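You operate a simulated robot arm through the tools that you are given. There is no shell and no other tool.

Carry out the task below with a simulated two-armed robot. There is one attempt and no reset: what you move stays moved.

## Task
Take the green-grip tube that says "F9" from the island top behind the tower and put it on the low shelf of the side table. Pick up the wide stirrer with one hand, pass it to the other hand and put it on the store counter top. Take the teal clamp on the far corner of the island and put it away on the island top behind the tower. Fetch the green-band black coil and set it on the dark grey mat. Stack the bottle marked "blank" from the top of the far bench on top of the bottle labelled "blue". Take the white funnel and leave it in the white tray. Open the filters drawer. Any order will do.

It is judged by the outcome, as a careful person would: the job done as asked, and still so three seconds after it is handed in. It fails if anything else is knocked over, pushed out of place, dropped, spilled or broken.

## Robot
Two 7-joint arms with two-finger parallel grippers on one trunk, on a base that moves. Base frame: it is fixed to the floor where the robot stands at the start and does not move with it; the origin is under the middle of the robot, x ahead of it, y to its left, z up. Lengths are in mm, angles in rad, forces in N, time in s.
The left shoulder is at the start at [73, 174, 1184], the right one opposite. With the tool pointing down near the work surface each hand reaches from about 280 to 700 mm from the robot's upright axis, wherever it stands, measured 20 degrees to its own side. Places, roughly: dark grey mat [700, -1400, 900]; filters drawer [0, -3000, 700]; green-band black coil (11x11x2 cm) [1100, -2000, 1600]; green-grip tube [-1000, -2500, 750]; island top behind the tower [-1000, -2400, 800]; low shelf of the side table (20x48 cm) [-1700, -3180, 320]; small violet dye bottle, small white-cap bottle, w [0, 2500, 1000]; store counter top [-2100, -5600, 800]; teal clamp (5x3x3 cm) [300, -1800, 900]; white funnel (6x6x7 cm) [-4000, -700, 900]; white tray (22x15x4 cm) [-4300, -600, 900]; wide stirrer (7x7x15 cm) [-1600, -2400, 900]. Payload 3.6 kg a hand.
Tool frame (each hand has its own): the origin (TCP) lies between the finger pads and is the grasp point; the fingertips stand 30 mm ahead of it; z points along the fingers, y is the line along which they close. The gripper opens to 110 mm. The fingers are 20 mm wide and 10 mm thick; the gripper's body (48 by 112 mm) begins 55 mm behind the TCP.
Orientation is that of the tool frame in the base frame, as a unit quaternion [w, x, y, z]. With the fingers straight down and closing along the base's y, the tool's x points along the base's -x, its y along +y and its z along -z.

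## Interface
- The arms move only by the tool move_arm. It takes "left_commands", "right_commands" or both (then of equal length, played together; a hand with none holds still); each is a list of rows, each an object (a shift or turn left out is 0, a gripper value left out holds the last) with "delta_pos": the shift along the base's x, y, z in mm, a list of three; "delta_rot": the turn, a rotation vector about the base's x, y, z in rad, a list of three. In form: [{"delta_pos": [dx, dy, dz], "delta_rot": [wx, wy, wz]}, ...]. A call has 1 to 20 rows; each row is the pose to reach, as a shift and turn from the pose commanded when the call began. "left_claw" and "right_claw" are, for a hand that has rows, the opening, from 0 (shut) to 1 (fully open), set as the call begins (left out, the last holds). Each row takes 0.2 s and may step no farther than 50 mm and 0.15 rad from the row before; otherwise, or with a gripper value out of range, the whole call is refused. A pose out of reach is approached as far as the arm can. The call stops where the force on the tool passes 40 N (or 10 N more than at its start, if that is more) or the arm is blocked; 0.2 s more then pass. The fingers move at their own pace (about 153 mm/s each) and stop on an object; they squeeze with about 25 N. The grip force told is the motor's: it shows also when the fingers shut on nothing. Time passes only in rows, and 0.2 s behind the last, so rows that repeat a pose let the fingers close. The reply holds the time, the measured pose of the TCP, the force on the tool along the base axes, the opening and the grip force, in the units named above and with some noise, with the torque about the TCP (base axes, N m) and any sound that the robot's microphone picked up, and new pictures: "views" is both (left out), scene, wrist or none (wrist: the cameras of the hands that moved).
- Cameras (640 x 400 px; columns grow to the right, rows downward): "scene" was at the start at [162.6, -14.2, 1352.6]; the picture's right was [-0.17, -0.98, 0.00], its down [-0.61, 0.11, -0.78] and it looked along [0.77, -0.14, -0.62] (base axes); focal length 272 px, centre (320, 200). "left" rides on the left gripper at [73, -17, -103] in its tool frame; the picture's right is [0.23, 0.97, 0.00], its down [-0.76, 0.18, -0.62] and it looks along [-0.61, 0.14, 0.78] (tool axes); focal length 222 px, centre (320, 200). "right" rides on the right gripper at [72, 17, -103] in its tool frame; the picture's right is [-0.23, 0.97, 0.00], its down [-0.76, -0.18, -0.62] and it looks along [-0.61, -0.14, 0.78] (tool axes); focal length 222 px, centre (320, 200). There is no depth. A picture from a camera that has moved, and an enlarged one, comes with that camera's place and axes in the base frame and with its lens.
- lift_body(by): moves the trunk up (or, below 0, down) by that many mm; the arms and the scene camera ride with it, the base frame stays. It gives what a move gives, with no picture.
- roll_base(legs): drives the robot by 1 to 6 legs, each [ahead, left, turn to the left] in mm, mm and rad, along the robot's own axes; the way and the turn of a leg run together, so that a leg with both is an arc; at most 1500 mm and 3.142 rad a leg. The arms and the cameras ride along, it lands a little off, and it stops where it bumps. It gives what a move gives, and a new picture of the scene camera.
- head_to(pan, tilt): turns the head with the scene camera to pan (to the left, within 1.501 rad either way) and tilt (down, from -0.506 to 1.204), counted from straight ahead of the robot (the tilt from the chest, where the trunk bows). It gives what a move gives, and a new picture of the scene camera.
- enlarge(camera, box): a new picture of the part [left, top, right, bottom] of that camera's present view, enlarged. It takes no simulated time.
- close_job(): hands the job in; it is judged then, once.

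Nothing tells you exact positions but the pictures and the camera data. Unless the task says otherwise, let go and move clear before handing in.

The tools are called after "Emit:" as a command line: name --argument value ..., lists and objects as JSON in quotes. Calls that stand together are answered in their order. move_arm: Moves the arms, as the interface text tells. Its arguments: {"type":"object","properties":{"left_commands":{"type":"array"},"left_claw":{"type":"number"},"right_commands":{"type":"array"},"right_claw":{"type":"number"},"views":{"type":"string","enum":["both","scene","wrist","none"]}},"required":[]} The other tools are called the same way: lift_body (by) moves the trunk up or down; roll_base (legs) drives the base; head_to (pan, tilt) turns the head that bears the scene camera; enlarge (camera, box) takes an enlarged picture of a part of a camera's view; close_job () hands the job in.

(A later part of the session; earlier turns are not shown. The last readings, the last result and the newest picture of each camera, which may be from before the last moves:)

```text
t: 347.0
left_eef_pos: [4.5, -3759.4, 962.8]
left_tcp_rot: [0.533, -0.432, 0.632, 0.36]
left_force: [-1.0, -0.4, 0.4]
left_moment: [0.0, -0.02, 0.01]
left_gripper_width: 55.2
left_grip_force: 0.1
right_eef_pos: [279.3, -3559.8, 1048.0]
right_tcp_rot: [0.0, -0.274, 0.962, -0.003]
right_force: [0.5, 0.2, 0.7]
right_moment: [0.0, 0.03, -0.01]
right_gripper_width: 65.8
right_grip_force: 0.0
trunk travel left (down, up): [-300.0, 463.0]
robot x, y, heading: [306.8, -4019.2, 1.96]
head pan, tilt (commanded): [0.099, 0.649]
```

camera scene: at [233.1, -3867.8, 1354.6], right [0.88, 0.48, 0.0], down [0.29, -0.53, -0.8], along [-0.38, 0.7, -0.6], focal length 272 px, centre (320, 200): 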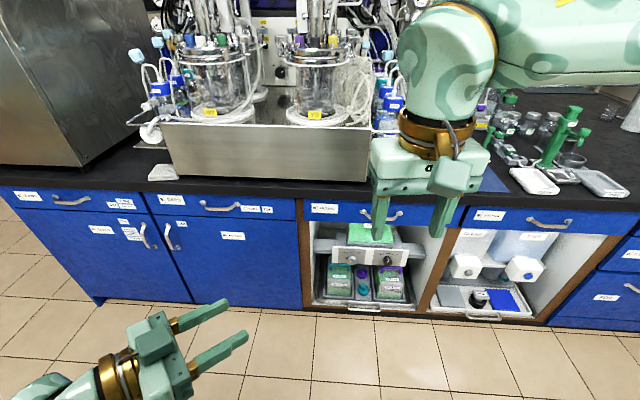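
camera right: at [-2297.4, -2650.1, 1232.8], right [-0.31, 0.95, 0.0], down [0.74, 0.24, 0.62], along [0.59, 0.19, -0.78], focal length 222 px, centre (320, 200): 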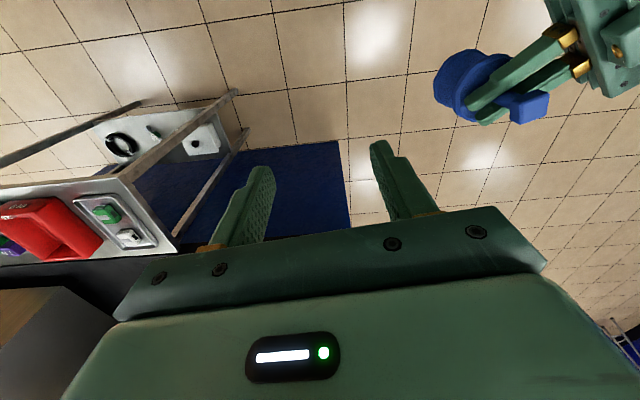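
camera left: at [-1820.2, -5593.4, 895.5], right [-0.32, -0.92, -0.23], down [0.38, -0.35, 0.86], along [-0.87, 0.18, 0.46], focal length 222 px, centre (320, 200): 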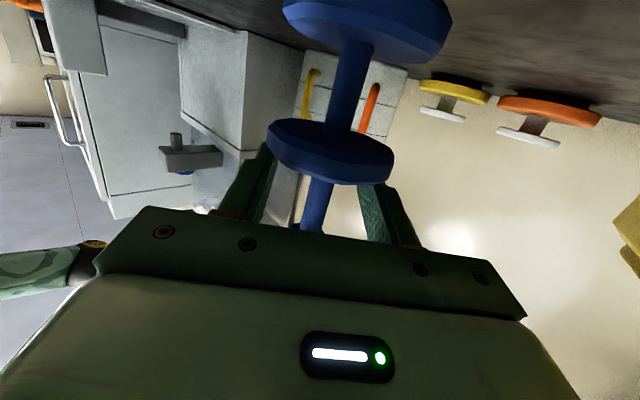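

Emit:
move_arm --right_commands '[{"delta_pos": [-5, 12, -10], "delta_rot": [0, 0, -0.08]}, {"delta_pos": [-10, 24, -20], "delta_rot": [0, 0, -0.163]}, {"delta_pos": [-10, 24, -20], "delta_rot": [0, 0, -0.163]}]' --right_claw 0.6 --views "none"

Emit:
move_arm --right_commands '[{"delta_pos": [-4, 9, -10], "delta_rot": [0.132, 0.0547, 0]}, {"delta_pos": [-8, 18, -20], "delta_rot": [0.264, 0.1094, 0]}, {"delta_pos": [-12, 28, -30], "delta_rot": [0.396, 0.1641, 0]}, {"delta_pos": [-15, 37, -40], "delta_rot": [0.528, 0.2188, 0]}, {"delta_pos": [-19, 46, -50], "delta_rot": [0.66, 0.2735, 0]}, {"delta_pos": [-23, 55, -60], "delta_rot": [0.792, 0.3282, 0]}, {"delta_pos": [-27, 65, -70], "delta_rot": [0.924, 0.3829, 0]}, {"delta_pos": [-31, 74, -80], "delta_rot": [1.056, 0.4376, 0]}, {"delta_pos": [-35, 83, -90], "delta_rot": [1.188, 0.4923, 0]}, {"delta_pos": [-38, 92, -100], "delta_rot": [1.32, 0.547, 0]}, {"delta_pos": [-38, 92, -110], "delta_rot": [1.4516, 0.6017, 0]}, {"delta_pos": [-38, 92, -110], "delta_rot": [1.4516, 0.6017, 0]}]' --right_claw 0.6 --views "both"

```text
t: 347.8
left_eef_pos: [4.5, -3758.6, 963.2]
left_tcp_rot: [0.534, -0.431, 0.633, 0.359]
left_force: [0.3, 0.0, 0.4]
left_moment: [-0.04, 0.01, 0.02]
left_gripper_width: 54.9
left_grip_force: 0.0
right_eef_pos: [268.9, -3536.4, 1027.4]
right_tcp_rot: [0.0, -0.195, 0.981, -0.001]
right_force: [0.4, -0.2, -0.8]
right_moment: [-0.01, 0.03, 0.0]
right_gripper_width: 66.0
right_grip_force: 0.1
trunk travel left (down, up): [-300.0, 463.0]
robot x, y, heading: [301.9, -4016.3, 1.97]
head pan, tilt (commanded): [0.099, 0.649]
```

```text
t: 350.4
left_eef_pos: [4.7, -3758.3, 963.0]
left_tcp_rot: [0.533, -0.432, 0.632, 0.359]
left_force: [-0.3, 0.0, 0.6]
left_moment: [0.03, 0.03, -0.06]
left_gripper_width: 54.9
left_grip_force: 0.0
right_eef_pos: [116.4, -3520.0, 1086.0]
right_tcp_rot: [-0.111, -0.124, 0.728, 0.665]
right_force: [-0.1, 0.2, -0.6]
right_moment: [0.0, 0.01, -0.03]
right_gripper_width: 65.9
right_grip_force: 0.1
right hand out of reach, approached as far as the arm can: row 6, 7, 8, 9, 10, 11, 12
trunk travel left (down, up): [-300.0, 463.0]
robot x, y, heading: [305.6, -4013.2, 1.964]
head pan, tilt (commanded): [0.099, 0.649]
camera scene: at [232.2, -3867.9, 1354.5], right [0.88, 0.48, 0.0], down [0.29, -0.53, -0.8], along [-0.38, 0.7, -0.61], focal length 272 px, centre (320, 200)
camera right: at [81.2, -3640.2, 1113.3], right [0.18, 0.16, 0.97], down [0.93, -0.35, -0.12], along [0.32, 0.92, -0.21], focal length 222 px, centre (320, 200)
```

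scene: 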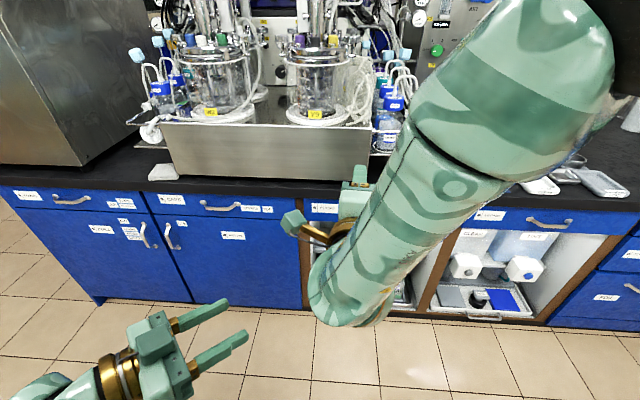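
right: 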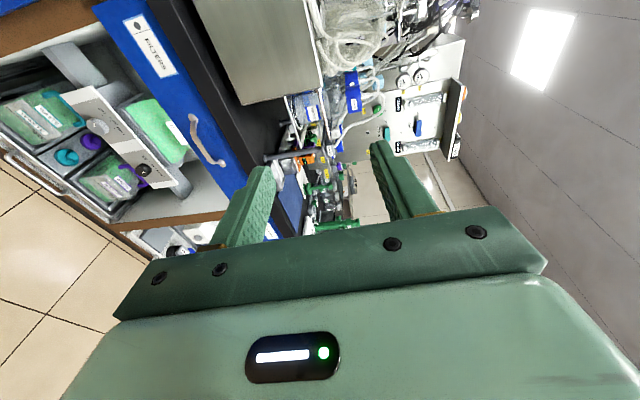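

The right hand is now horizontal with fingers closing vertically, and triangulation puts the FILTERS handle at about [69, -3125, 740]. I'll lower the trunk to work at that height.

Emit:
lift_body --by -250

Emit:
head_to --pan 0.0 --tilt 0.45

Emit:
enlarge --camera "right" --box '[0, 0, 640, 400]'

```text
t: 353.0
left_eef_pos: [-4.7, -3739.5, 639.4]
left_tcp_rot: [0.508, -0.515, 0.644, 0.251]
left_force: [0.3, -0.1, 0.7]
left_moment: [0.0, -0.01, -0.02]
left_gripper_width: 55.2
left_grip_force: 0.1
right_eef_pos: [119.4, -3517.7, 843.4]
right_tcp_rot: [-0.11, -0.121, 0.732, 0.662]
right_force: [0.2, 0.6, 0.0]
right_moment: [-0.01, 0.02, 0.01]
right_gripper_width: 65.8
right_grip_force: 0.0
trunk travel left (down, up): [-50.0, 713.0]
robot x, y, heading: [308.5, -4018.4, 1.964]
head pan, tilt (commanded): [0.099, 0.649]
```

```text
t: 353.7
left_eef_pos: [-4.0, -3738.7, 640.0]
left_tcp_rot: [0.507, -0.516, 0.643, 0.252]
left_force: [0.0, 0.7, -0.5]
left_moment: [0.01, 0.01, 0.0]
left_gripper_width: 54.9
left_grip_force: 0.0
right_eef_pos: [119.0, -3518.0, 845.1]
right_tcp_rot: [-0.113, -0.122, 0.729, 0.664]
right_force: [0.6, -1.1, 1.1]
right_moment: [0.0, 0.0, -0.03]
right_gripper_width: 65.9
right_grip_force: 0.0
trunk travel left (down, up): [-50.0, 713.0]
robot x, y, heading: [305.0, -4017.4, 1.966]
head pan, tilt (commanded): [0.0, 0.45]
camera scene: at [181.8, -3734.0, 1105.9], right [0.9, 0.43, 0.0], down [0.2, -0.42, -0.88], along [-0.38, 0.8, -0.47], focal length 272 px, centre (320, 200)
```

scene: 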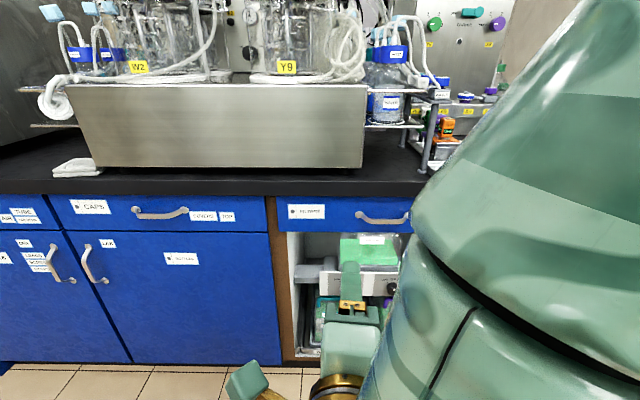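

```text
1.00 times, centred on (320, 200) of right (not enlarged: the box is as wide or as high as the picture)
camera zoom: at [83.4, -3638.2, 873.9], right [0.19, 0.16, 0.97], down [0.93, -0.35, -0.12], along [0.32, 0.92, -0.21], focal length 222 px, centre (320, 200)
```

zoom: 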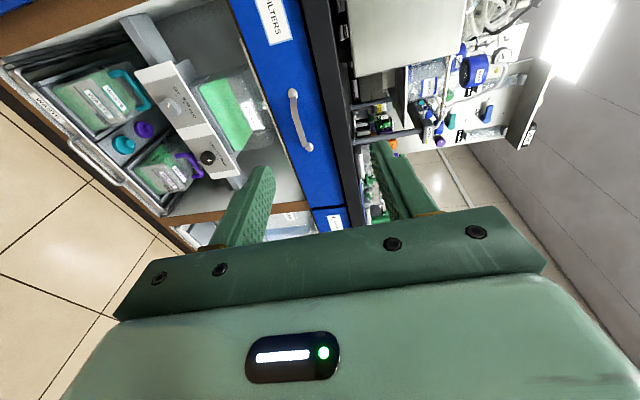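

Handle refined to ≈[68, -3132, 747]. I'll bring the base closer (ahead 300, right 100) keeping this arm posture.

Emit:
roll_base --legs '[[290, -100, 0]]'

Emit:
move_arm --right_commands '[{"delta_pos": [0, 0, -25]}, {"delta_pos": [0, 0, -50]}, {"delta_pos": [0, 0, -75]}, {"delta_pos": [0, 0, -95]}, {"delta_pos": [0, 0, -95]}]' --right_claw 0.6 --views "both"

```text
t: 355.8
left_eef_pos: [-25.6, -3435.5, 640.1]
left_tcp_rot: [0.507, -0.515, 0.644, 0.25]
left_force: [0.2, -0.5, 0.6]
left_moment: [0.0, -0.02, -0.05]
left_gripper_width: 55.0
left_grip_force: 0.0
right_eef_pos: [95.2, -3216.7, 845.9]
right_tcp_rot: [-0.111, -0.125, 0.729, 0.664]
right_force: [1.1, -0.2, -0.5]
right_moment: [0.02, 0.01, -0.02]
right_gripper_width: 65.8
right_grip_force: 0.0
trunk travel left (down, up): [-50.0, 713.0]
robot x, y, heading: [284.9, -3714.7, 1.969]
head pan, tilt (commanded): [0.0, 0.45]
camera scene: at [160.3, -3430.6, 1108.2], right [0.91, 0.42, 0.0], down [0.19, -0.4, -0.9], along [-0.38, 0.81, -0.44], focal length 272 px, centre (320, 200)
```

scene: 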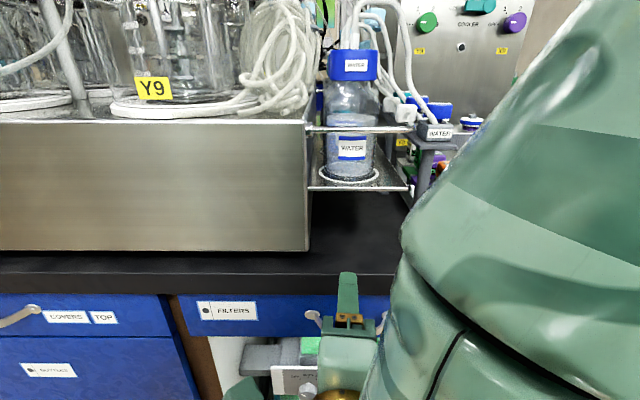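

```text
t: 357.0
left_eef_pos: [-26.2, -3436.8, 639.7]
left_tcp_rot: [0.507, -0.516, 0.644, 0.25]
left_force: [0.4, -0.4, 0.7]
left_moment: [-0.01, -0.01, 0.02]
left_gripper_width: 55.0
left_grip_force: 0.1
right_eef_pos: [94.3, -3210.5, 837.8]
right_tcp_rot: [-0.111, -0.124, 0.731, 0.662]
right_force: [-0.6, -0.1, -0.2]
right_moment: [-0.01, -0.02, 0.01]
right_gripper_width: 66.0
right_grip_force: 0.0
right hand out of reach, approached as far as the arm can: row 1, 2, 3, 4, 5
trunk travel left (down, up): [-50.0, 713.0]
robot x, y, heading: [282.4, -3711.8, 1.965]
head pan, tilt (commanded): [0.0, 0.45]
camera scene: at [163.3, -3429.5, 1109.1], right [0.92, 0.39, 0.0], down [0.17, -0.4, -0.9], along [-0.35, 0.83, -0.44], focal length 272 px, centre (320, 200)
camera right: at [59.2, -3331.3, 866.0], right [0.18, 0.16, 0.97], down [0.93, -0.35, -0.11], along [0.32, 0.92, -0.21], focal length 222 px, centre (320, 200)
```

scene: 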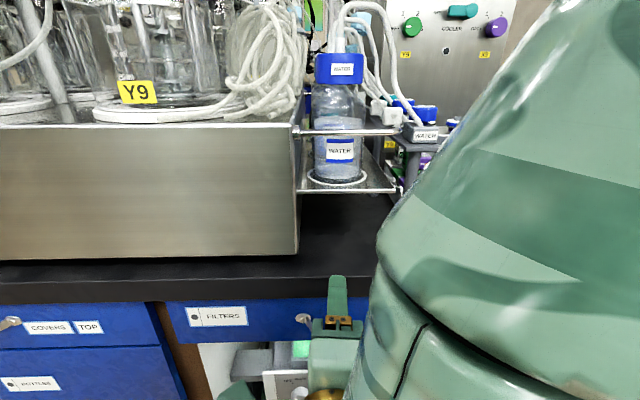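
right: 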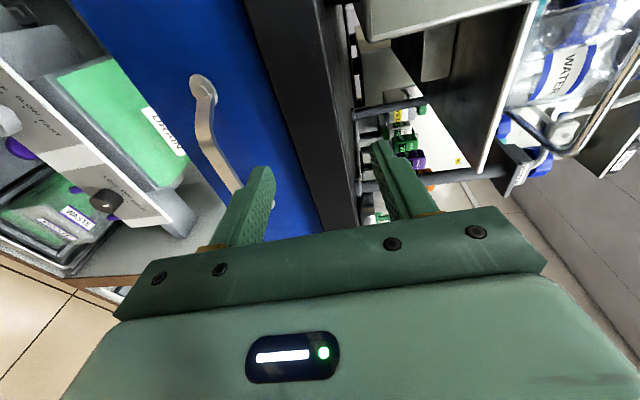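

The right arm can't get lower in this posture. The left arm is already in a suitable pitched posture, so I'll back off, fold the right arm back to nominal, and use the left hand for the handle instead.

Emit:
roll_base --legs '[[-400, 0, 0]]'

Emit:
move_arm --right_commands '[{"delta_pos": [0, 0, 0], "delta_rot": [-0.132, -0.0547, 0]}, {"delta_pos": [5, 0, 5], "delta_rot": [-0.264, -0.1094, 0]}, {"delta_pos": [10, 0, 10], "delta_rot": [-0.396, -0.1641, 0]}, {"delta_pos": [20, 0, 15], "delta_rot": [-0.528, -0.2188, 0]}, {"delta_pos": [35, 5, 20], "delta_rot": [-0.66, -0.2735, 0]}, {"delta_pos": [50, 10, 25], "delta_rot": [-0.792, -0.3282, 0]}, {"delta_pos": [65, 15, 30], "delta_rot": [-0.924, -0.3829, 0]}, {"delta_pos": [80, 20, 35], "delta_rot": [-1.056, -0.4376, 0]}, {"delta_pos": [95, 25, 40], "delta_rot": [-1.188, -0.4923, 0]}, {"delta_pos": [110, 30, 45], "delta_rot": [-1.32, -0.547, 0]}, {"delta_pos": [120, 35, 50], "delta_rot": [-1.4516, -0.6017, 0]}, {"delta_pos": [120, 35, 50], "delta_rot": [-1.4516, -0.6017, 0]}]' --right_claw 0.6 --views "both"

```text
t: 359.4
left_eef_pos: [125.1, -3799.5, 640.7]
left_tcp_rot: [0.507, -0.516, 0.642, 0.252]
left_force: [0.4, 1.3, 0.4]
left_moment: [-0.01, 0.03, -0.01]
left_gripper_width: 55.3
left_grip_force: 0.1
right_eef_pos: [245.9, -3573.6, 838.9]
right_tcp_rot: [-0.111, -0.126, 0.73, 0.662]
right_force: [0.1, 0.0, 0.2]
right_moment: [-0.04, -0.01, 0.0]
right_gripper_width: 65.9
right_grip_force: 0.0
trunk travel left (down, up): [-50.0, 713.0]
robot x, y, heading: [436.2, -4075.7, 1.967]
head pan, tilt (commanded): [0.0, 0.45]
camera scene: at [315.1, -3792.5, 1109.1], right [0.92, 0.39, 0.0], down [0.17, -0.4, -0.9], along [-0.35, 0.83, -0.44], focal length 272 px, centre (320, 200)
```

scene: 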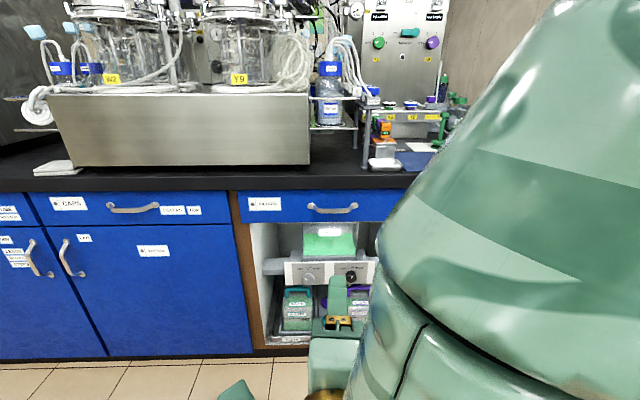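

```text
t: 362.1
left_eef_pos: [127.4, -3800.1, 639.4]
left_tcp_rot: [0.507, -0.516, 0.642, 0.252]
left_force: [-0.3, -0.5, -0.3]
left_moment: [-0.01, -0.03, 0.01]
left_gripper_width: 54.9
left_grip_force: 0.1
right_eef_pos: [366.2, -3539.1, 886.4]
right_tcp_rot: [0.038, -0.196, 0.979, -0.044]
right_force: [-0.3, -0.4, 0.0]
right_moment: [0.01, 0.01, 0.03]
right_gripper_width: 66.1
right_grip_force: 0.0
trunk travel left (down, up): [-50.0, 713.0]
robot x, y, heading: [436.3, -4079.9, 1.968]
head pan, tilt (commanded): [0.0, 0.45]
camera scene: at [315.1, -3792.2, 1109.0], right [0.92, 0.39, 0.0], down [0.17, -0.4, -0.9], along [-0.35, 0.83, -0.44], focal length 272 px, centre (320, 200)
camera right: at [283.4, -3545.5, 984.6], right [-0.16, 0.98, -0.09], down [0.71, 0.18, 0.68], along [0.68, 0.05, -0.73], focal length 222 px, centre (320, 200)
```

scene: 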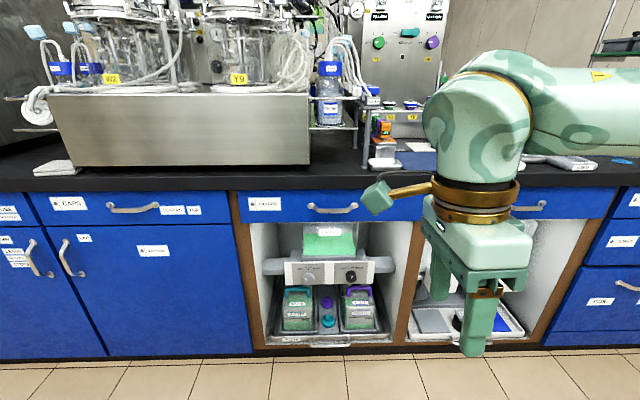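
right: 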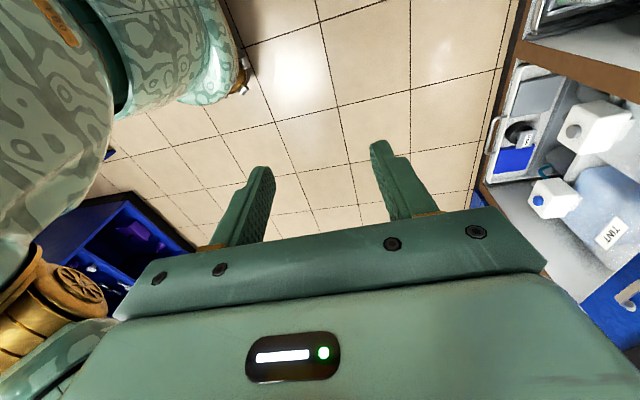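

The handle is now triangulated at [85, -3143, 752]. I'll roll the left tool a quarter turn about its own axis so its fingers close vertically.

Emit:
move_arm --left_commands '[{"delta_pos": [-2, 5, 6], "delta_rot": [-0.0564, -0.1207, 0.0517]}, {"delta_pos": [-4, 10, 12], "delta_rot": [-0.1128, -0.2414, 0.1034]}, {"delta_pos": [-6, 15, 18], "delta_rot": [-0.1692, -0.362, 0.1551]}, {"delta_pos": [-8, 20, 24], "delta_rot": [-0.2256, -0.4827, 0.2068]}, {"delta_pos": [-10, 25, 30], "delta_rot": [-0.282, -0.6034, 0.2585]}, {"delta_pos": [-12, 30, 36], "delta_rot": [-0.3385, -0.7241, 0.3102]}, {"delta_pos": [-14, 35, 42], "delta_rot": [-0.3949, -0.8448, 0.3619]}, {"delta_pos": [-16, 40, 48], "delta_rot": [-0.4513, -0.9655, 0.4136]}, {"delta_pos": [-18, 45, 54], "delta_rot": [-0.5077, -1.0861, 0.4653]}, {"delta_pos": [-20, 50, 60], "delta_rot": [-0.5641, -1.2068, 0.517]}, {"delta_pos": [-22, 55, 66], "delta_rot": [-0.6205, -1.3275, 0.5687]}, {"delta_pos": [-22, 55, 66], "delta_rot": [-0.6205, -1.3275, 0.5687]}]' --left_claw 0.6 --views "both"

```text
t: 364.6
left_eef_pos: [88.7, -3735.5, 687.0]
left_tcp_rot: [-0.533, 0.822, -0.088, 0.18]
left_force: [0.4, -0.6, -0.9]
left_moment: [-0.01, 0.03, -0.01]
left_gripper_width: 65.8
left_grip_force: 0.1
left hand out of reach, approached as far as the arm can: row 1, 2, 3, 4, 5, 6, 7, 8, 9, 10, 11, 12
right_eef_pos: [365.6, -3539.6, 887.4]
right_tcp_rot: [0.037, -0.195, 0.979, -0.043]
right_force: [0.1, 0.9, 0.2]
right_moment: [0.01, 0.0, 0.02]
right_gripper_width: 66.1
right_grip_force: 0.0
trunk travel left (down, up): [-50.0, 713.0]
robot x, y, heading: [435.2, -4077.4, 1.964]
head pan, tilt (commanded): [0.0, 0.45]
camera scene: at [315.1, -3792.2, 1109.0], right [0.92, 0.39, 0.0], down [0.17, -0.4, -0.9], along [-0.35, 0.83, -0.44], focal length 272 px, centre (320, 200)
camera left: at [112.5, -3838.6, 754.9], right [0.25, -0.48, -0.84], down [-0.94, -0.34, -0.09], along [-0.24, 0.81, -0.54], focal length 222 px, centre (320, 200)
```

scene: 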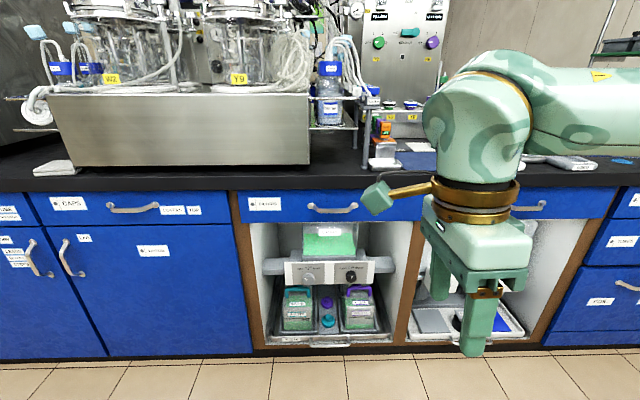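
left: 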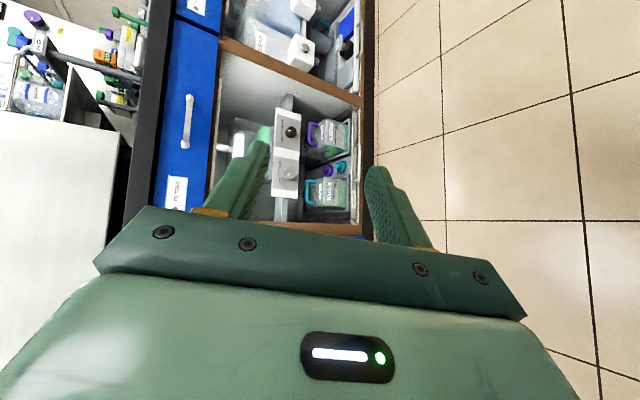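

The left hand now points at the drawers with fingers closing vertically. I'll pull the right hand back and up out of the way before driving in.

Emit:
move_arm --right_commands '[{"delta_pos": [20, -40, 10]}, {"delta_pos": [40, -85, 20]}, {"delta_pos": [60, -130, 30]}, {"delta_pos": [80, -165, 40]}, {"delta_pos": [80, -165, 40]}]' --right_claw 0.6 --views "none"

```text
refused: row 2 steps farther than a row can; nothing moved
```

Emit:
move_arm --right_commands '[{"delta_pos": [15, -33, 8]}, {"delta_pos": [31, -67, 16]}, {"delta_pos": [47, -100, 24]}, {"delta_pos": [63, -134, 32]}, {"delta_pos": [80, -165, 40]}, {"delta_pos": [80, -165, 40]}]' --right_claw 0.6 --views "none"

```text
t: 366.1
left_eef_pos: [88.0, -3735.0, 687.2]
left_tcp_rot: [-0.534, 0.821, -0.09, 0.18]
left_force: [0.3, 0.2, 0.3]
left_moment: [-0.01, 0.01, 0.0]
left_gripper_width: 65.9
left_grip_force: 0.1
right_eef_pos: [446.8, -3705.0, 927.6]
right_tcp_rot: [0.036, -0.195, 0.979, -0.043]
right_force: [-0.4, -0.4, -0.3]
right_moment: [-0.02, -0.05, 0.01]
right_gripper_width: 66.0
right_grip_force: 0.0
trunk travel left (down, up): [-50.0, 713.0]
robot x, y, heading: [439.1, -4077.7, 1.972]
head pan, tilt (commanded): [0.0, 0.45]
```

Emit:
move_arm --left_commands '[{"delta_pos": [0, 0, 25]}, {"delta_pos": [0, 0, 50]}, {"delta_pos": [0, 0, 70]}, {"delta_pos": [0, 0, 70]}]' --left_claw 0.6 --views "none"

Emit:
roll_base --legs '[[0, -150, 0], [380, 0, 0]]'

Emit:
enlarge --camera "left" --box '[0, 0, 640, 400]'

```text
t: 367.1
left_eef_pos: [59.1, -3710.8, 735.3]
left_tcp_rot: [-0.532, 0.822, -0.09, 0.181]
left_force: [-0.5, -0.4, -0.4]
left_moment: [0.01, -0.02, 0.0]
left_gripper_width: 66.0
left_grip_force: 0.1
left hand out of reach, approached as far as the arm can: row 1, 2, 3, 4
right_eef_pos: [446.2, -3704.4, 928.9]
right_tcp_rot: [0.037, -0.195, 0.979, -0.044]
right_force: [-0.3, -0.2, 0.1]
right_moment: [0.01, 0.02, 0.0]
right_gripper_width: 66.1
right_grip_force: 0.0
trunk travel left (down, up): [-50.0, 713.0]
robot x, y, heading: [437.2, -4076.4, 1.97]
head pan, tilt (commanded): [0.0, 0.45]
```

```text
t: 370.4
left_eef_pos: [42.1, -3312.0, 733.8]
left_tcp_rot: [-0.535, 0.822, -0.084, 0.176]
left_force: [0.6, 0.2, 0.0]
left_moment: [0.0, 0.02, 0.01]
left_gripper_width: 65.9
left_grip_force: 0.0
right_eef_pos: [430.4, -3299.8, 928.7]
right_tcp_rot: [0.038, -0.202, 0.978, -0.042]
right_force: [0.5, -0.3, 0.2]
right_moment: [0.0, 0.0, 0.02]
right_gripper_width: 65.9
right_grip_force: 0.2
trunk travel left (down, up): [-50.0, 713.0]
robot x, y, heading: [422.4, -3676.8, 1.982]
head pan, tilt (commanded): [0.0, 0.45]
camera scene: at [299.0, -3390.5, 1108.9], right [0.92, 0.4, 0.0], down [0.18, -0.4, -0.9], along [-0.36, 0.82, -0.44], focal length 272 px, centre (320, 200)
```

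scene: 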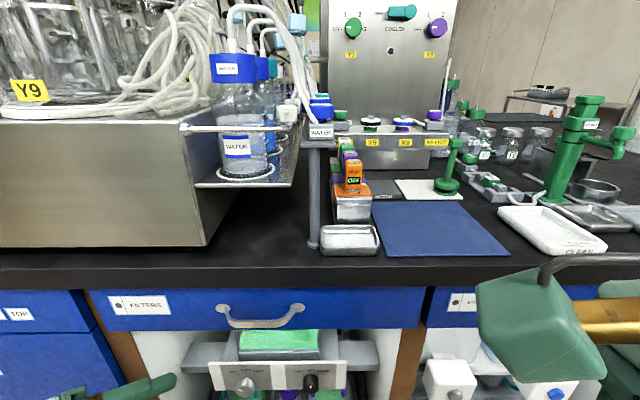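

```text
1.00 times, centred on (320, 200) of left (not enlarged: the box is as wide or as high as the picture)
camera zoom: at [67.2, -3417.1, 803.3], right [0.26, -0.48, -0.84], down [-0.93, -0.35, -0.09], along [-0.26, 0.8, -0.54], focal length 222 px, centre (320, 200)
```

zoom: 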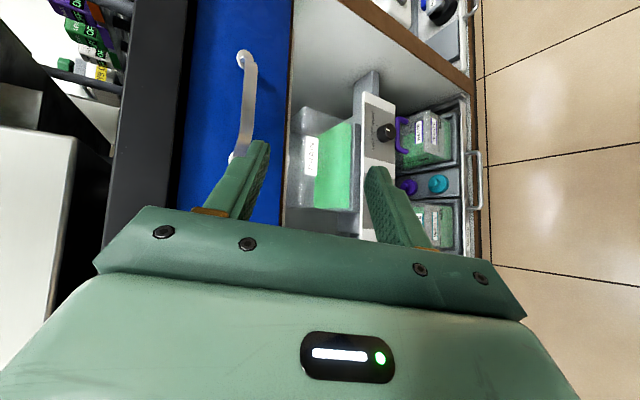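

The handle is clearly visible ([86, -3150, 749]). Small base and trunk adjustments bring the left hand to a pre-grasp just in front of it.

Emit:
roll_base --legs '[[70, -52, 0]]'

Emit:
lift_body --by 38

Emit:
enlarge --camera "left" --box '[0, 0, 640, 400]'

Emit:
enlarge --camera "scene" --box '[60, 240, 380, 400]'

```text
t: 371.5
left_eef_pos: [62.5, -3226.8, 733.9]
left_tcp_rot: [-0.534, 0.823, -0.083, 0.176]
left_force: [0.7, 0.0, -1.3]
left_moment: [-0.02, -0.03, 0.01]
left_gripper_width: 65.8
left_grip_force: 0.0
right_eef_pos: [448.5, -3211.1, 928.5]
right_tcp_rot: [0.038, -0.203, 0.977, -0.043]
right_force: [0.1, 0.4, -0.7]
right_moment: [-0.01, 0.01, 0.03]
right_gripper_width: 66.1
right_grip_force: 0.0
trunk travel left (down, up): [-50.0, 713.0]
robot x, y, heading: [448.7, -3585.1, 1.988]
head pan, tilt (commanded): [0.0, 0.45]
camera scene: at [319.2, -3302.8, 1108.8], right [0.91, 0.4, 0.0], down [0.18, -0.4, -0.9], along [-0.36, 0.82, -0.44], focal length 272 px, centre (320, 200)
```

scene: 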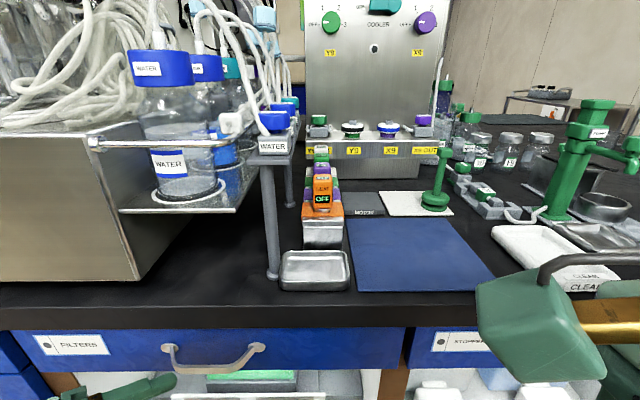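

```text
t: 372.3
left_eef_pos: [59.9, -3226.5, 772.7]
left_tcp_rot: [-0.534, 0.823, -0.083, 0.176]
left_force: [-0.6, 0.6, -0.1]
left_moment: [0.03, -0.06, 0.01]
left_gripper_width: 66.1
left_grip_force: 0.1
right_eef_pos: [448.7, -3214.2, 965.1]
right_tcp_rot: [0.037, -0.203, 0.977, -0.044]
right_force: [0.2, 0.0, -0.5]
right_moment: [-0.03, 0.02, -0.01]
right_gripper_width: 66.0
right_grip_force: 0.0
trunk travel left (down, up): [-88.0, 675.0]
robot x, y, heading: [444.7, -3588.3, 1.984]
head pan, tilt (commanded): [0.0, 0.45]
```

```text
1.00 times, centred on (320, 200) of left (not enlarged: the box is as wide or as high as the picture)
camera zoom: at [87.0, -3330.0, 840.9], right [0.26, -0.48, -0.84], down [-0.93, -0.36, -0.09], along [-0.26, 0.8, -0.54], focal length 222 px, centre (320, 200)
```

zoom: 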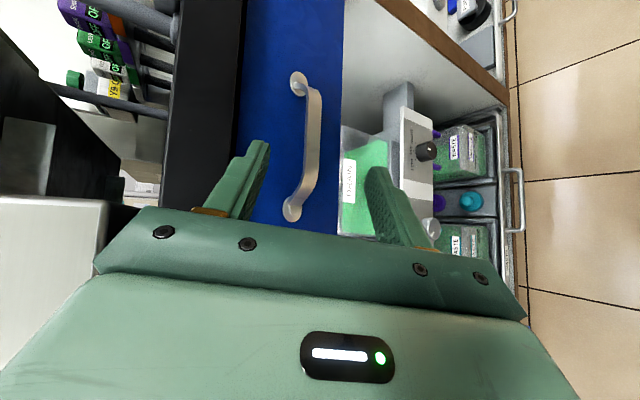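

```text
2.00 times, centred on (220, 320) of scene
camera zoom: at [328.5, -3325.0, 1149.8], right [0.91, 0.4, 0.0], down [0.18, -0.4, -0.9], along [-0.36, 0.82, -0.44], focal length 545 px, centre (520, -40)
```

zoom: 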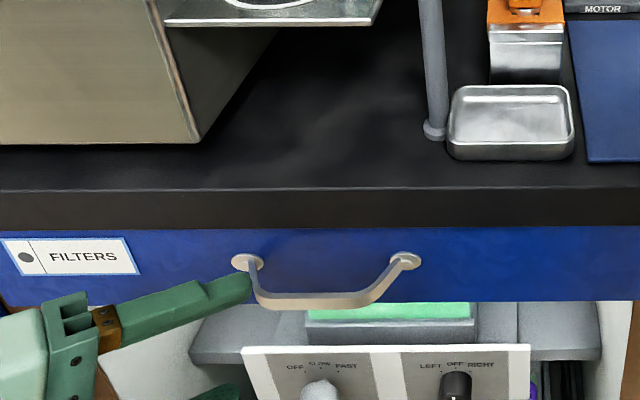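

Lined up. Advancing the left hand along its axis so the fingers straddle the bar.

Emit:
move_arm --left_commands '[{"delta_pos": [6, 16, -5]}, {"delta_pos": [11, 31, -10]}, {"delta_pos": [17, 47, -15]}, {"delta_pos": [22, 62, -20]}, {"delta_pos": [22, 62, -20]}]' --left_claw 0.6 --views "both"

Emit:
enlarge --camera "scene" --box '[60, 240, 380, 400]'

```text
t: 373.3
left_eef_pos: [77.5, -3171.6, 757.0]
left_tcp_rot: [-0.539, 0.82, -0.083, 0.172]
left_force: [-2.8, -29.6, 8.7]
left_moment: [1.16, -0.1, 0.14]
left_gripper_width: 63.5
left_grip_force: 0.1
right_eef_pos: [446.7, -3217.9, 968.5]
right_tcp_rot: [0.038, -0.206, 0.977, -0.041]
right_force: [-0.4, -0.3, -0.5]
right_moment: [-0.02, 0.02, 0.06]
right_gripper_width: 66.3
right_grip_force: 0.0
trunk travel left (down, up): [-88.0, 675.0]
robot x, y, heading: [446.0, -3588.0, 1.993]
head pan, tilt (commanded): [0.0, 0.45]
stopped in row 5 (left hand): the force on the tool passed its limit at 44 N (the readings are from after the stop); the commanded pose is now the measured one
camera scene: at [327.1, -3331.0, 1151.2], right [0.91, 0.41, 0.0], down [0.18, -0.39, -0.9], along [-0.37, 0.82, -0.43], focal length 272 px, centre (320, 200)
camera left: at [105.1, -3276.2, 824.7], right [0.26, -0.47, -0.84], down [-0.93, -0.36, -0.09], along [-0.26, 0.81, -0.53], focal length 222 px, centre (320, 200)
```

scene: 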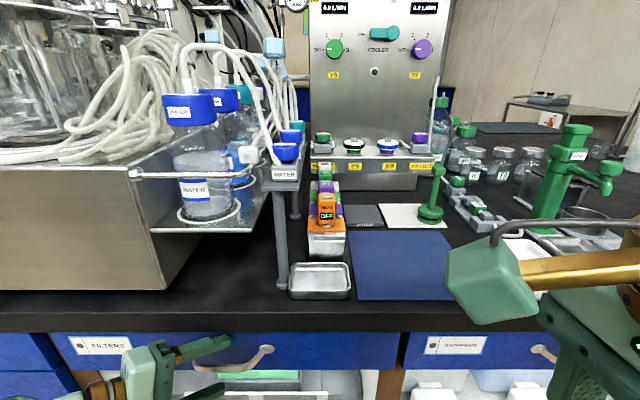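
left: 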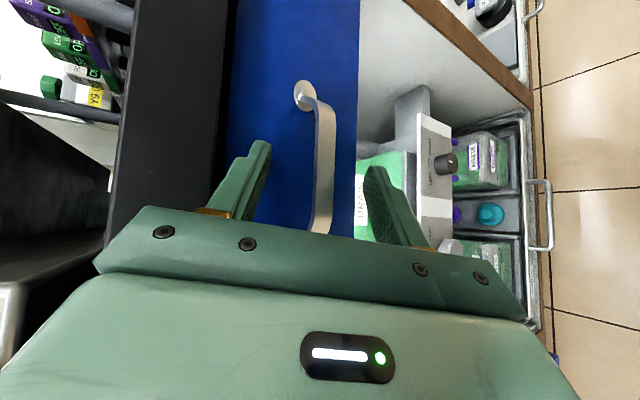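

```text
2.00 times, centred on (220, 320) of scene
camera zoom: at [327.1, -3331.0, 1151.2], right [0.91, 0.41, 0.0], down [0.18, -0.39, -0.9], along [-0.37, 0.82, -0.43], focal length 545 px, centre (520, -40)
```

zoom: 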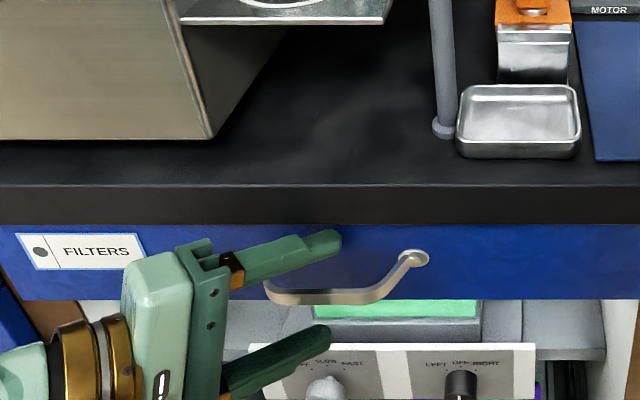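

The bar is between the fingers; the upper fingertip just touched the drawer face. I'll close partway, advance a little more, then grip.

Emit:
move_arm --left_commands '[{"delta_pos": [-2, -4, 2]}, {"delta_pos": [-2, -4, 2]}, {"delta_pos": [-2, -4, 2]}]' --left_claw 0.27 --views "none"

Emit:
move_arm --left_commands '[{"delta_pos": [2, 5, -2]}, {"delta_pos": [4, 9, -4]}, {"delta_pos": [6, 13, -6]}, {"delta_pos": [6, 13, -6]}]' --left_claw 0.27 --views "wrist"

Emit:
enlarge --camera "scene" --box '[60, 240, 380, 400]'

```text
t: 374.1
left_eef_pos: [78.3, -3173.2, 755.7]
left_tcp_rot: [-0.536, 0.822, -0.082, 0.174]
left_force: [0.8, -0.1, 0.3]
left_moment: [-0.03, -0.03, 0.01]
left_gripper_width: 29.7
left_grip_force: 0.0
right_eef_pos: [447.0, -3213.1, 966.2]
right_tcp_rot: [0.038, -0.206, 0.977, -0.042]
right_force: [0.0, -0.5, -0.2]
right_moment: [-0.02, 0.0, 0.02]
right_gripper_width: 66.2
right_grip_force: 0.0
trunk travel left (down, up): [-88.0, 675.0]
robot x, y, heading: [449.8, -3586.3, 1.99]
head pan, tilt (commanded): [0.0, 0.45]
```

```text
t: 375.1
left_eef_pos: [81.4, -3163.6, 752.6]
left_tcp_rot: [-0.539, 0.821, -0.082, 0.173]
left_force: [-9.8, -34.7, 14.4]
left_moment: [0.84, -0.13, 0.31]
left_gripper_width: 28.8
left_grip_force: 0.1
right_eef_pos: [445.8, -3217.9, 968.9]
right_tcp_rot: [0.039, -0.206, 0.977, -0.042]
right_force: [0.2, 0.3, 0.1]
right_moment: [-0.03, -0.01, -0.01]
right_gripper_width: 66.0
right_grip_force: 0.1
trunk travel left (down, up): [-88.0, 675.0]
robot x, y, heading: [443.9, -3585.8, 1.995]
head pan, tilt (commanded): [0.0, 0.45]
camera left: at [108.5, -3267.3, 819.8], right [0.26, -0.47, -0.84], down [-0.93, -0.36, -0.09], along [-0.26, 0.81, -0.53], focal length 222 px, centre (320, 200)
```

left: 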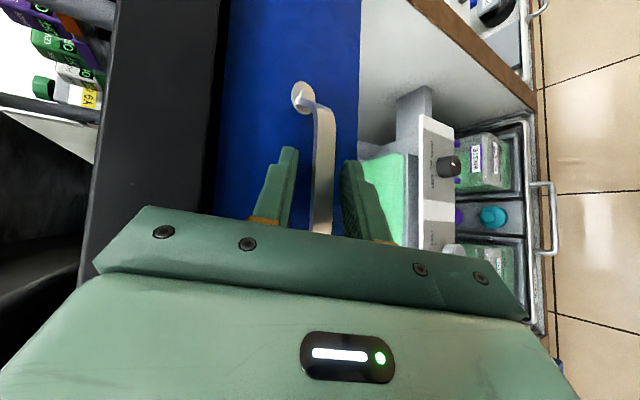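

```text
2.00 times, centred on (220, 320) of scene
camera zoom: at [326.7, -3331.7, 1151.4], right [0.91, 0.41, 0.0], down [0.18, -0.39, -0.9], along [-0.37, 0.82, -0.43], focal length 545 px, centre (520, -40)
```

zoom: 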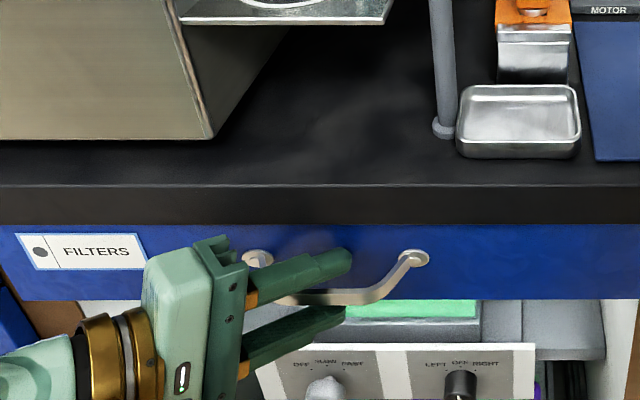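

The bar is well inside the fingers. Closing on it.

Emit:
move_arm --left_commands '[{"delta_pos": [-1, -2, 1]}, {"delta_pos": [-1, -2, 1]}, {"delta_pos": [-1, -2, 1]}, {"delta_pos": [-1, -2, 1]}]' --left_claw 0 --views "wrist"

```text
t: 376.1
left_eef_pos: [82.5, -3161.7, 749.5]
left_tcp_rot: [-0.534, 0.823, -0.082, 0.176]
left_force: [11.1, 0.2, -14.9]
left_moment: [0.6, -1.33, 0.34]
left_gripper_width: 12.9
left_grip_force: 45.0
right_eef_pos: [447.1, -3214.0, 965.3]
right_tcp_rot: [0.038, -0.205, 0.977, -0.042]
right_force: [0.5, -0.1, 0.5]
right_moment: [0.01, 0.0, -0.02]
right_gripper_width: 66.0
right_grip_force: 0.0
trunk travel left (down, up): [-88.0, 675.0]
robot x, y, heading: [444.6, -3586.5, 1.989]
head pan, tilt (commanded): [0.0, 0.45]
camera left: at [109.1, -3264.1, 818.2], right [0.26, -0.48, -0.84], down [-0.93, -0.36, -0.09], along [-0.26, 0.8, -0.54], focal length 222 px, centre (320, 200)
```

left: 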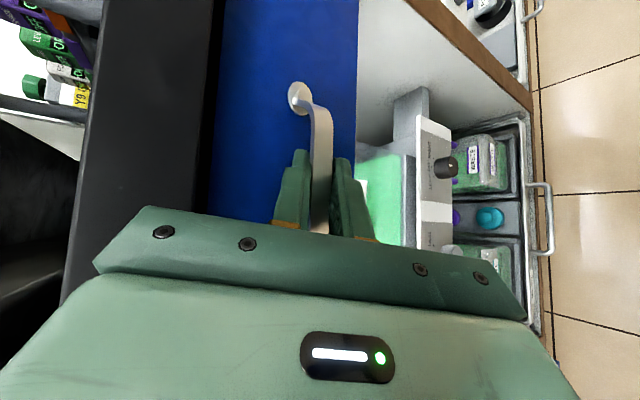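

Gripped the handle. Pulling the drawer open by rolling back.

Emit:
roll_base --legs '[[-120, 0, 0]]'

Emit:
enlarge --camera "left" --box '[0, 0, 640, 400]'

```text
t: 377.4
left_eef_pos: [133.6, -3273.1, 749.6]
left_tcp_rot: [-0.534, 0.823, -0.083, 0.175]
left_force: [15.4, 5.4, -24.0]
left_moment: [0.19, -0.57, 1.81]
left_gripper_width: 13.3
left_grip_force: 44.8
right_eef_pos: [498.0, -3325.4, 964.7]
right_tcp_rot: [0.038, -0.204, 0.977, -0.044]
right_force: [-0.8, 0.5, 0.6]
right_moment: [0.03, 0.02, 0.0]
right_gripper_width: 65.9
right_grip_force: 0.0
trunk travel left (down, up): [-88.0, 675.0]
robot x, y, heading: [495.4, -3698.8, 1.986]
head pan, tilt (commanded): [0.0, 0.45]
camera scene: at [378.9, -3437.6, 1149.6], right [0.91, 0.41, 0.0], down [0.18, -0.4, -0.9], along [-0.37, 0.82, -0.44], focal length 272 px, centre (320, 200)
```

scene: 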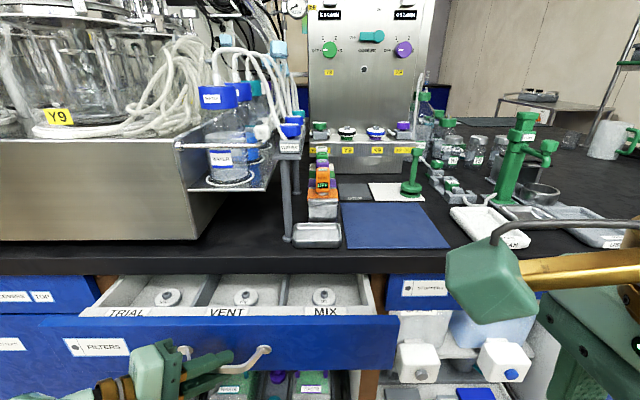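

```text
1.00 times, centred on (320, 200) of left (not enlarged: the box is as wide or as high as the picture)
camera zoom: at [159.7, -3376.1, 818.2], right [0.26, -0.48, -0.84], down [-0.93, -0.36, -0.08], along [-0.26, 0.8, -0.54], focal length 222 px, centre (320, 200)
```

zoom: 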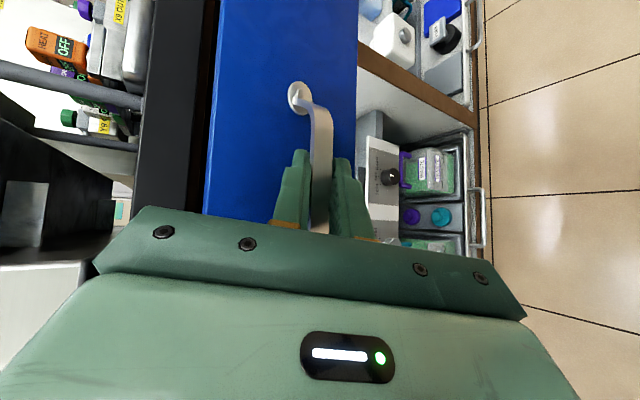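

The drawer is opening (compartments TRIAL / VENT / MIX visible). Pulling farther.

Emit:
roll_base --legs '[[-110, 0, 0]]'

```text
t: 378.6
left_eef_pos: [180.1, -3378.1, 748.9]
left_tcp_rot: [-0.534, 0.823, -0.081, 0.177]
left_force: [11.7, 3.4, -13.3]
left_moment: [0.52, -1.14, 0.63]
left_gripper_width: 13.2
left_grip_force: 44.9
right_eef_pos: [546.1, -3431.0, 966.4]
right_tcp_rot: [0.037, -0.205, 0.977, -0.043]
right_force: [-1.2, 0.2, 0.1]
right_moment: [-0.01, 0.03, -0.03]
right_gripper_width: 65.9
right_grip_force: 0.1
trunk travel left (down, up): [-88.0, 675.0]
robot x, y, heading: [542.6, -3806.4, 1.987]
head pan, tilt (commanded): [0.0, 0.45]
camera scene: at [426.0, -3543.3, 1149.9], right [0.91, 0.41, 0.0], down [0.18, -0.4, -0.9], along [-0.37, 0.82, -0.44], focal length 272 px, centre (320, 200)
```

scene: 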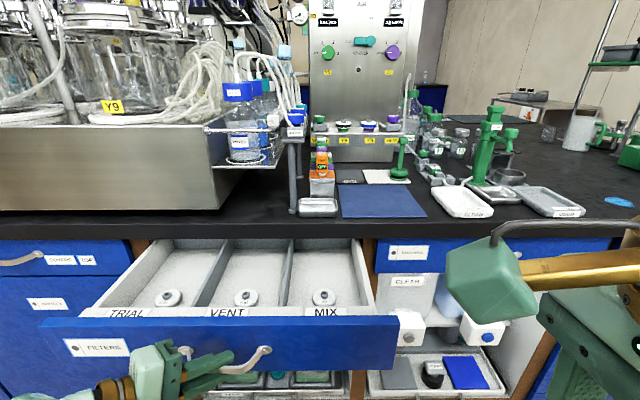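

The drawer is well open (~230 mm). Releasing the handle and withdrawing the hand along its axis.

Emit:
move_arm --left_commands '[{"delta_pos": [0, 0, 0]}, {"delta_pos": [0, 0, 0]}, {"delta_pos": [0, 0, 0]}]' --left_claw 0.4 --views "none"

Emit:
move_arm --left_commands '[{"delta_pos": [-8, -17, 7]}, {"delta_pos": [-15, -34, 15]}, {"delta_pos": [-23, -51, 22]}, {"delta_pos": [-30, -68, 29]}, {"delta_pos": [-30, -68, 29]}]' --left_claw 0.4 --views "both"

```text
t: 379.4
left_eef_pos: [181.3, -3377.0, 750.0]
left_tcp_rot: [-0.533, 0.824, -0.083, 0.176]
left_force: [0.3, -0.1, -0.3]
left_moment: [-0.02, -0.02, 0.02]
left_gripper_width: 43.7
left_grip_force: 0.0
right_eef_pos: [544.9, -3432.0, 966.3]
right_tcp_rot: [0.038, -0.204, 0.977, -0.043]
right_force: [0.3, -0.1, 0.7]
right_moment: [0.01, 0.0, -0.01]
right_gripper_width: 66.3
right_grip_force: 0.1
trunk travel left (down, up): [-88.0, 675.0]
robot x, y, heading: [544.4, -3803.6, 1.993]
head pan, tilt (commanded): [0.0, 0.45]
```

```text
t: 380.6
left_eef_pos: [151.3, -3446.0, 780.8]
left_tcp_rot: [-0.534, 0.823, -0.082, 0.176]
left_force: [0.1, -0.4, 0.3]
left_moment: [0.0, 0.01, -0.03]
left_gripper_width: 44.1
left_grip_force: 0.0
right_eef_pos: [544.8, -3431.5, 965.9]
right_tcp_rot: [0.037, -0.204, 0.977, -0.043]
right_force: [-0.3, -0.1, 0.2]
right_moment: [0.01, -0.01, 0.0]
right_gripper_width: 65.8
right_grip_force: 0.2
trunk travel left (down, up): [-88.0, 675.0]
robot x, y, heading: [543.7, -3803.0, 1.992]
head pan, tilt (commanded): [0.0, 0.45]
camera scene: at [425.6, -3543.9, 1150.1], right [0.91, 0.41, 0.0], down [0.18, -0.4, -0.9], along [-0.37, 0.82, -0.44], focal length 272 px, centre (320, 200)
camera left: at [178.0, -3549.7, 849.6], right [0.26, -0.48, -0.84], down [-0.93, -0.36, -0.09], along [-0.26, 0.8, -0.54], focal length 222 px, centre (320, 200)
```

scene: 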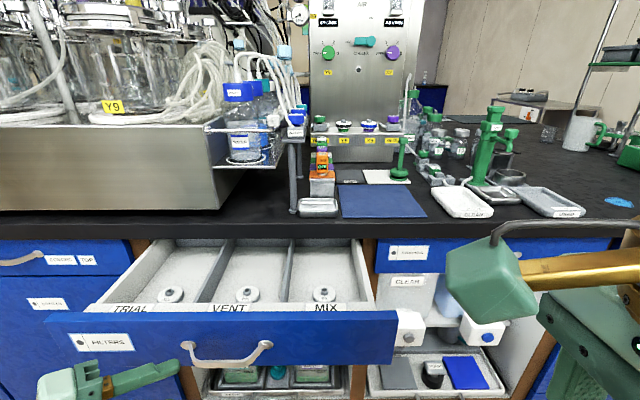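
left: 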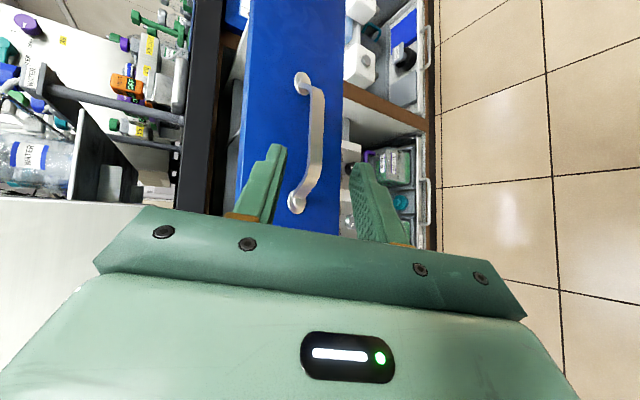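

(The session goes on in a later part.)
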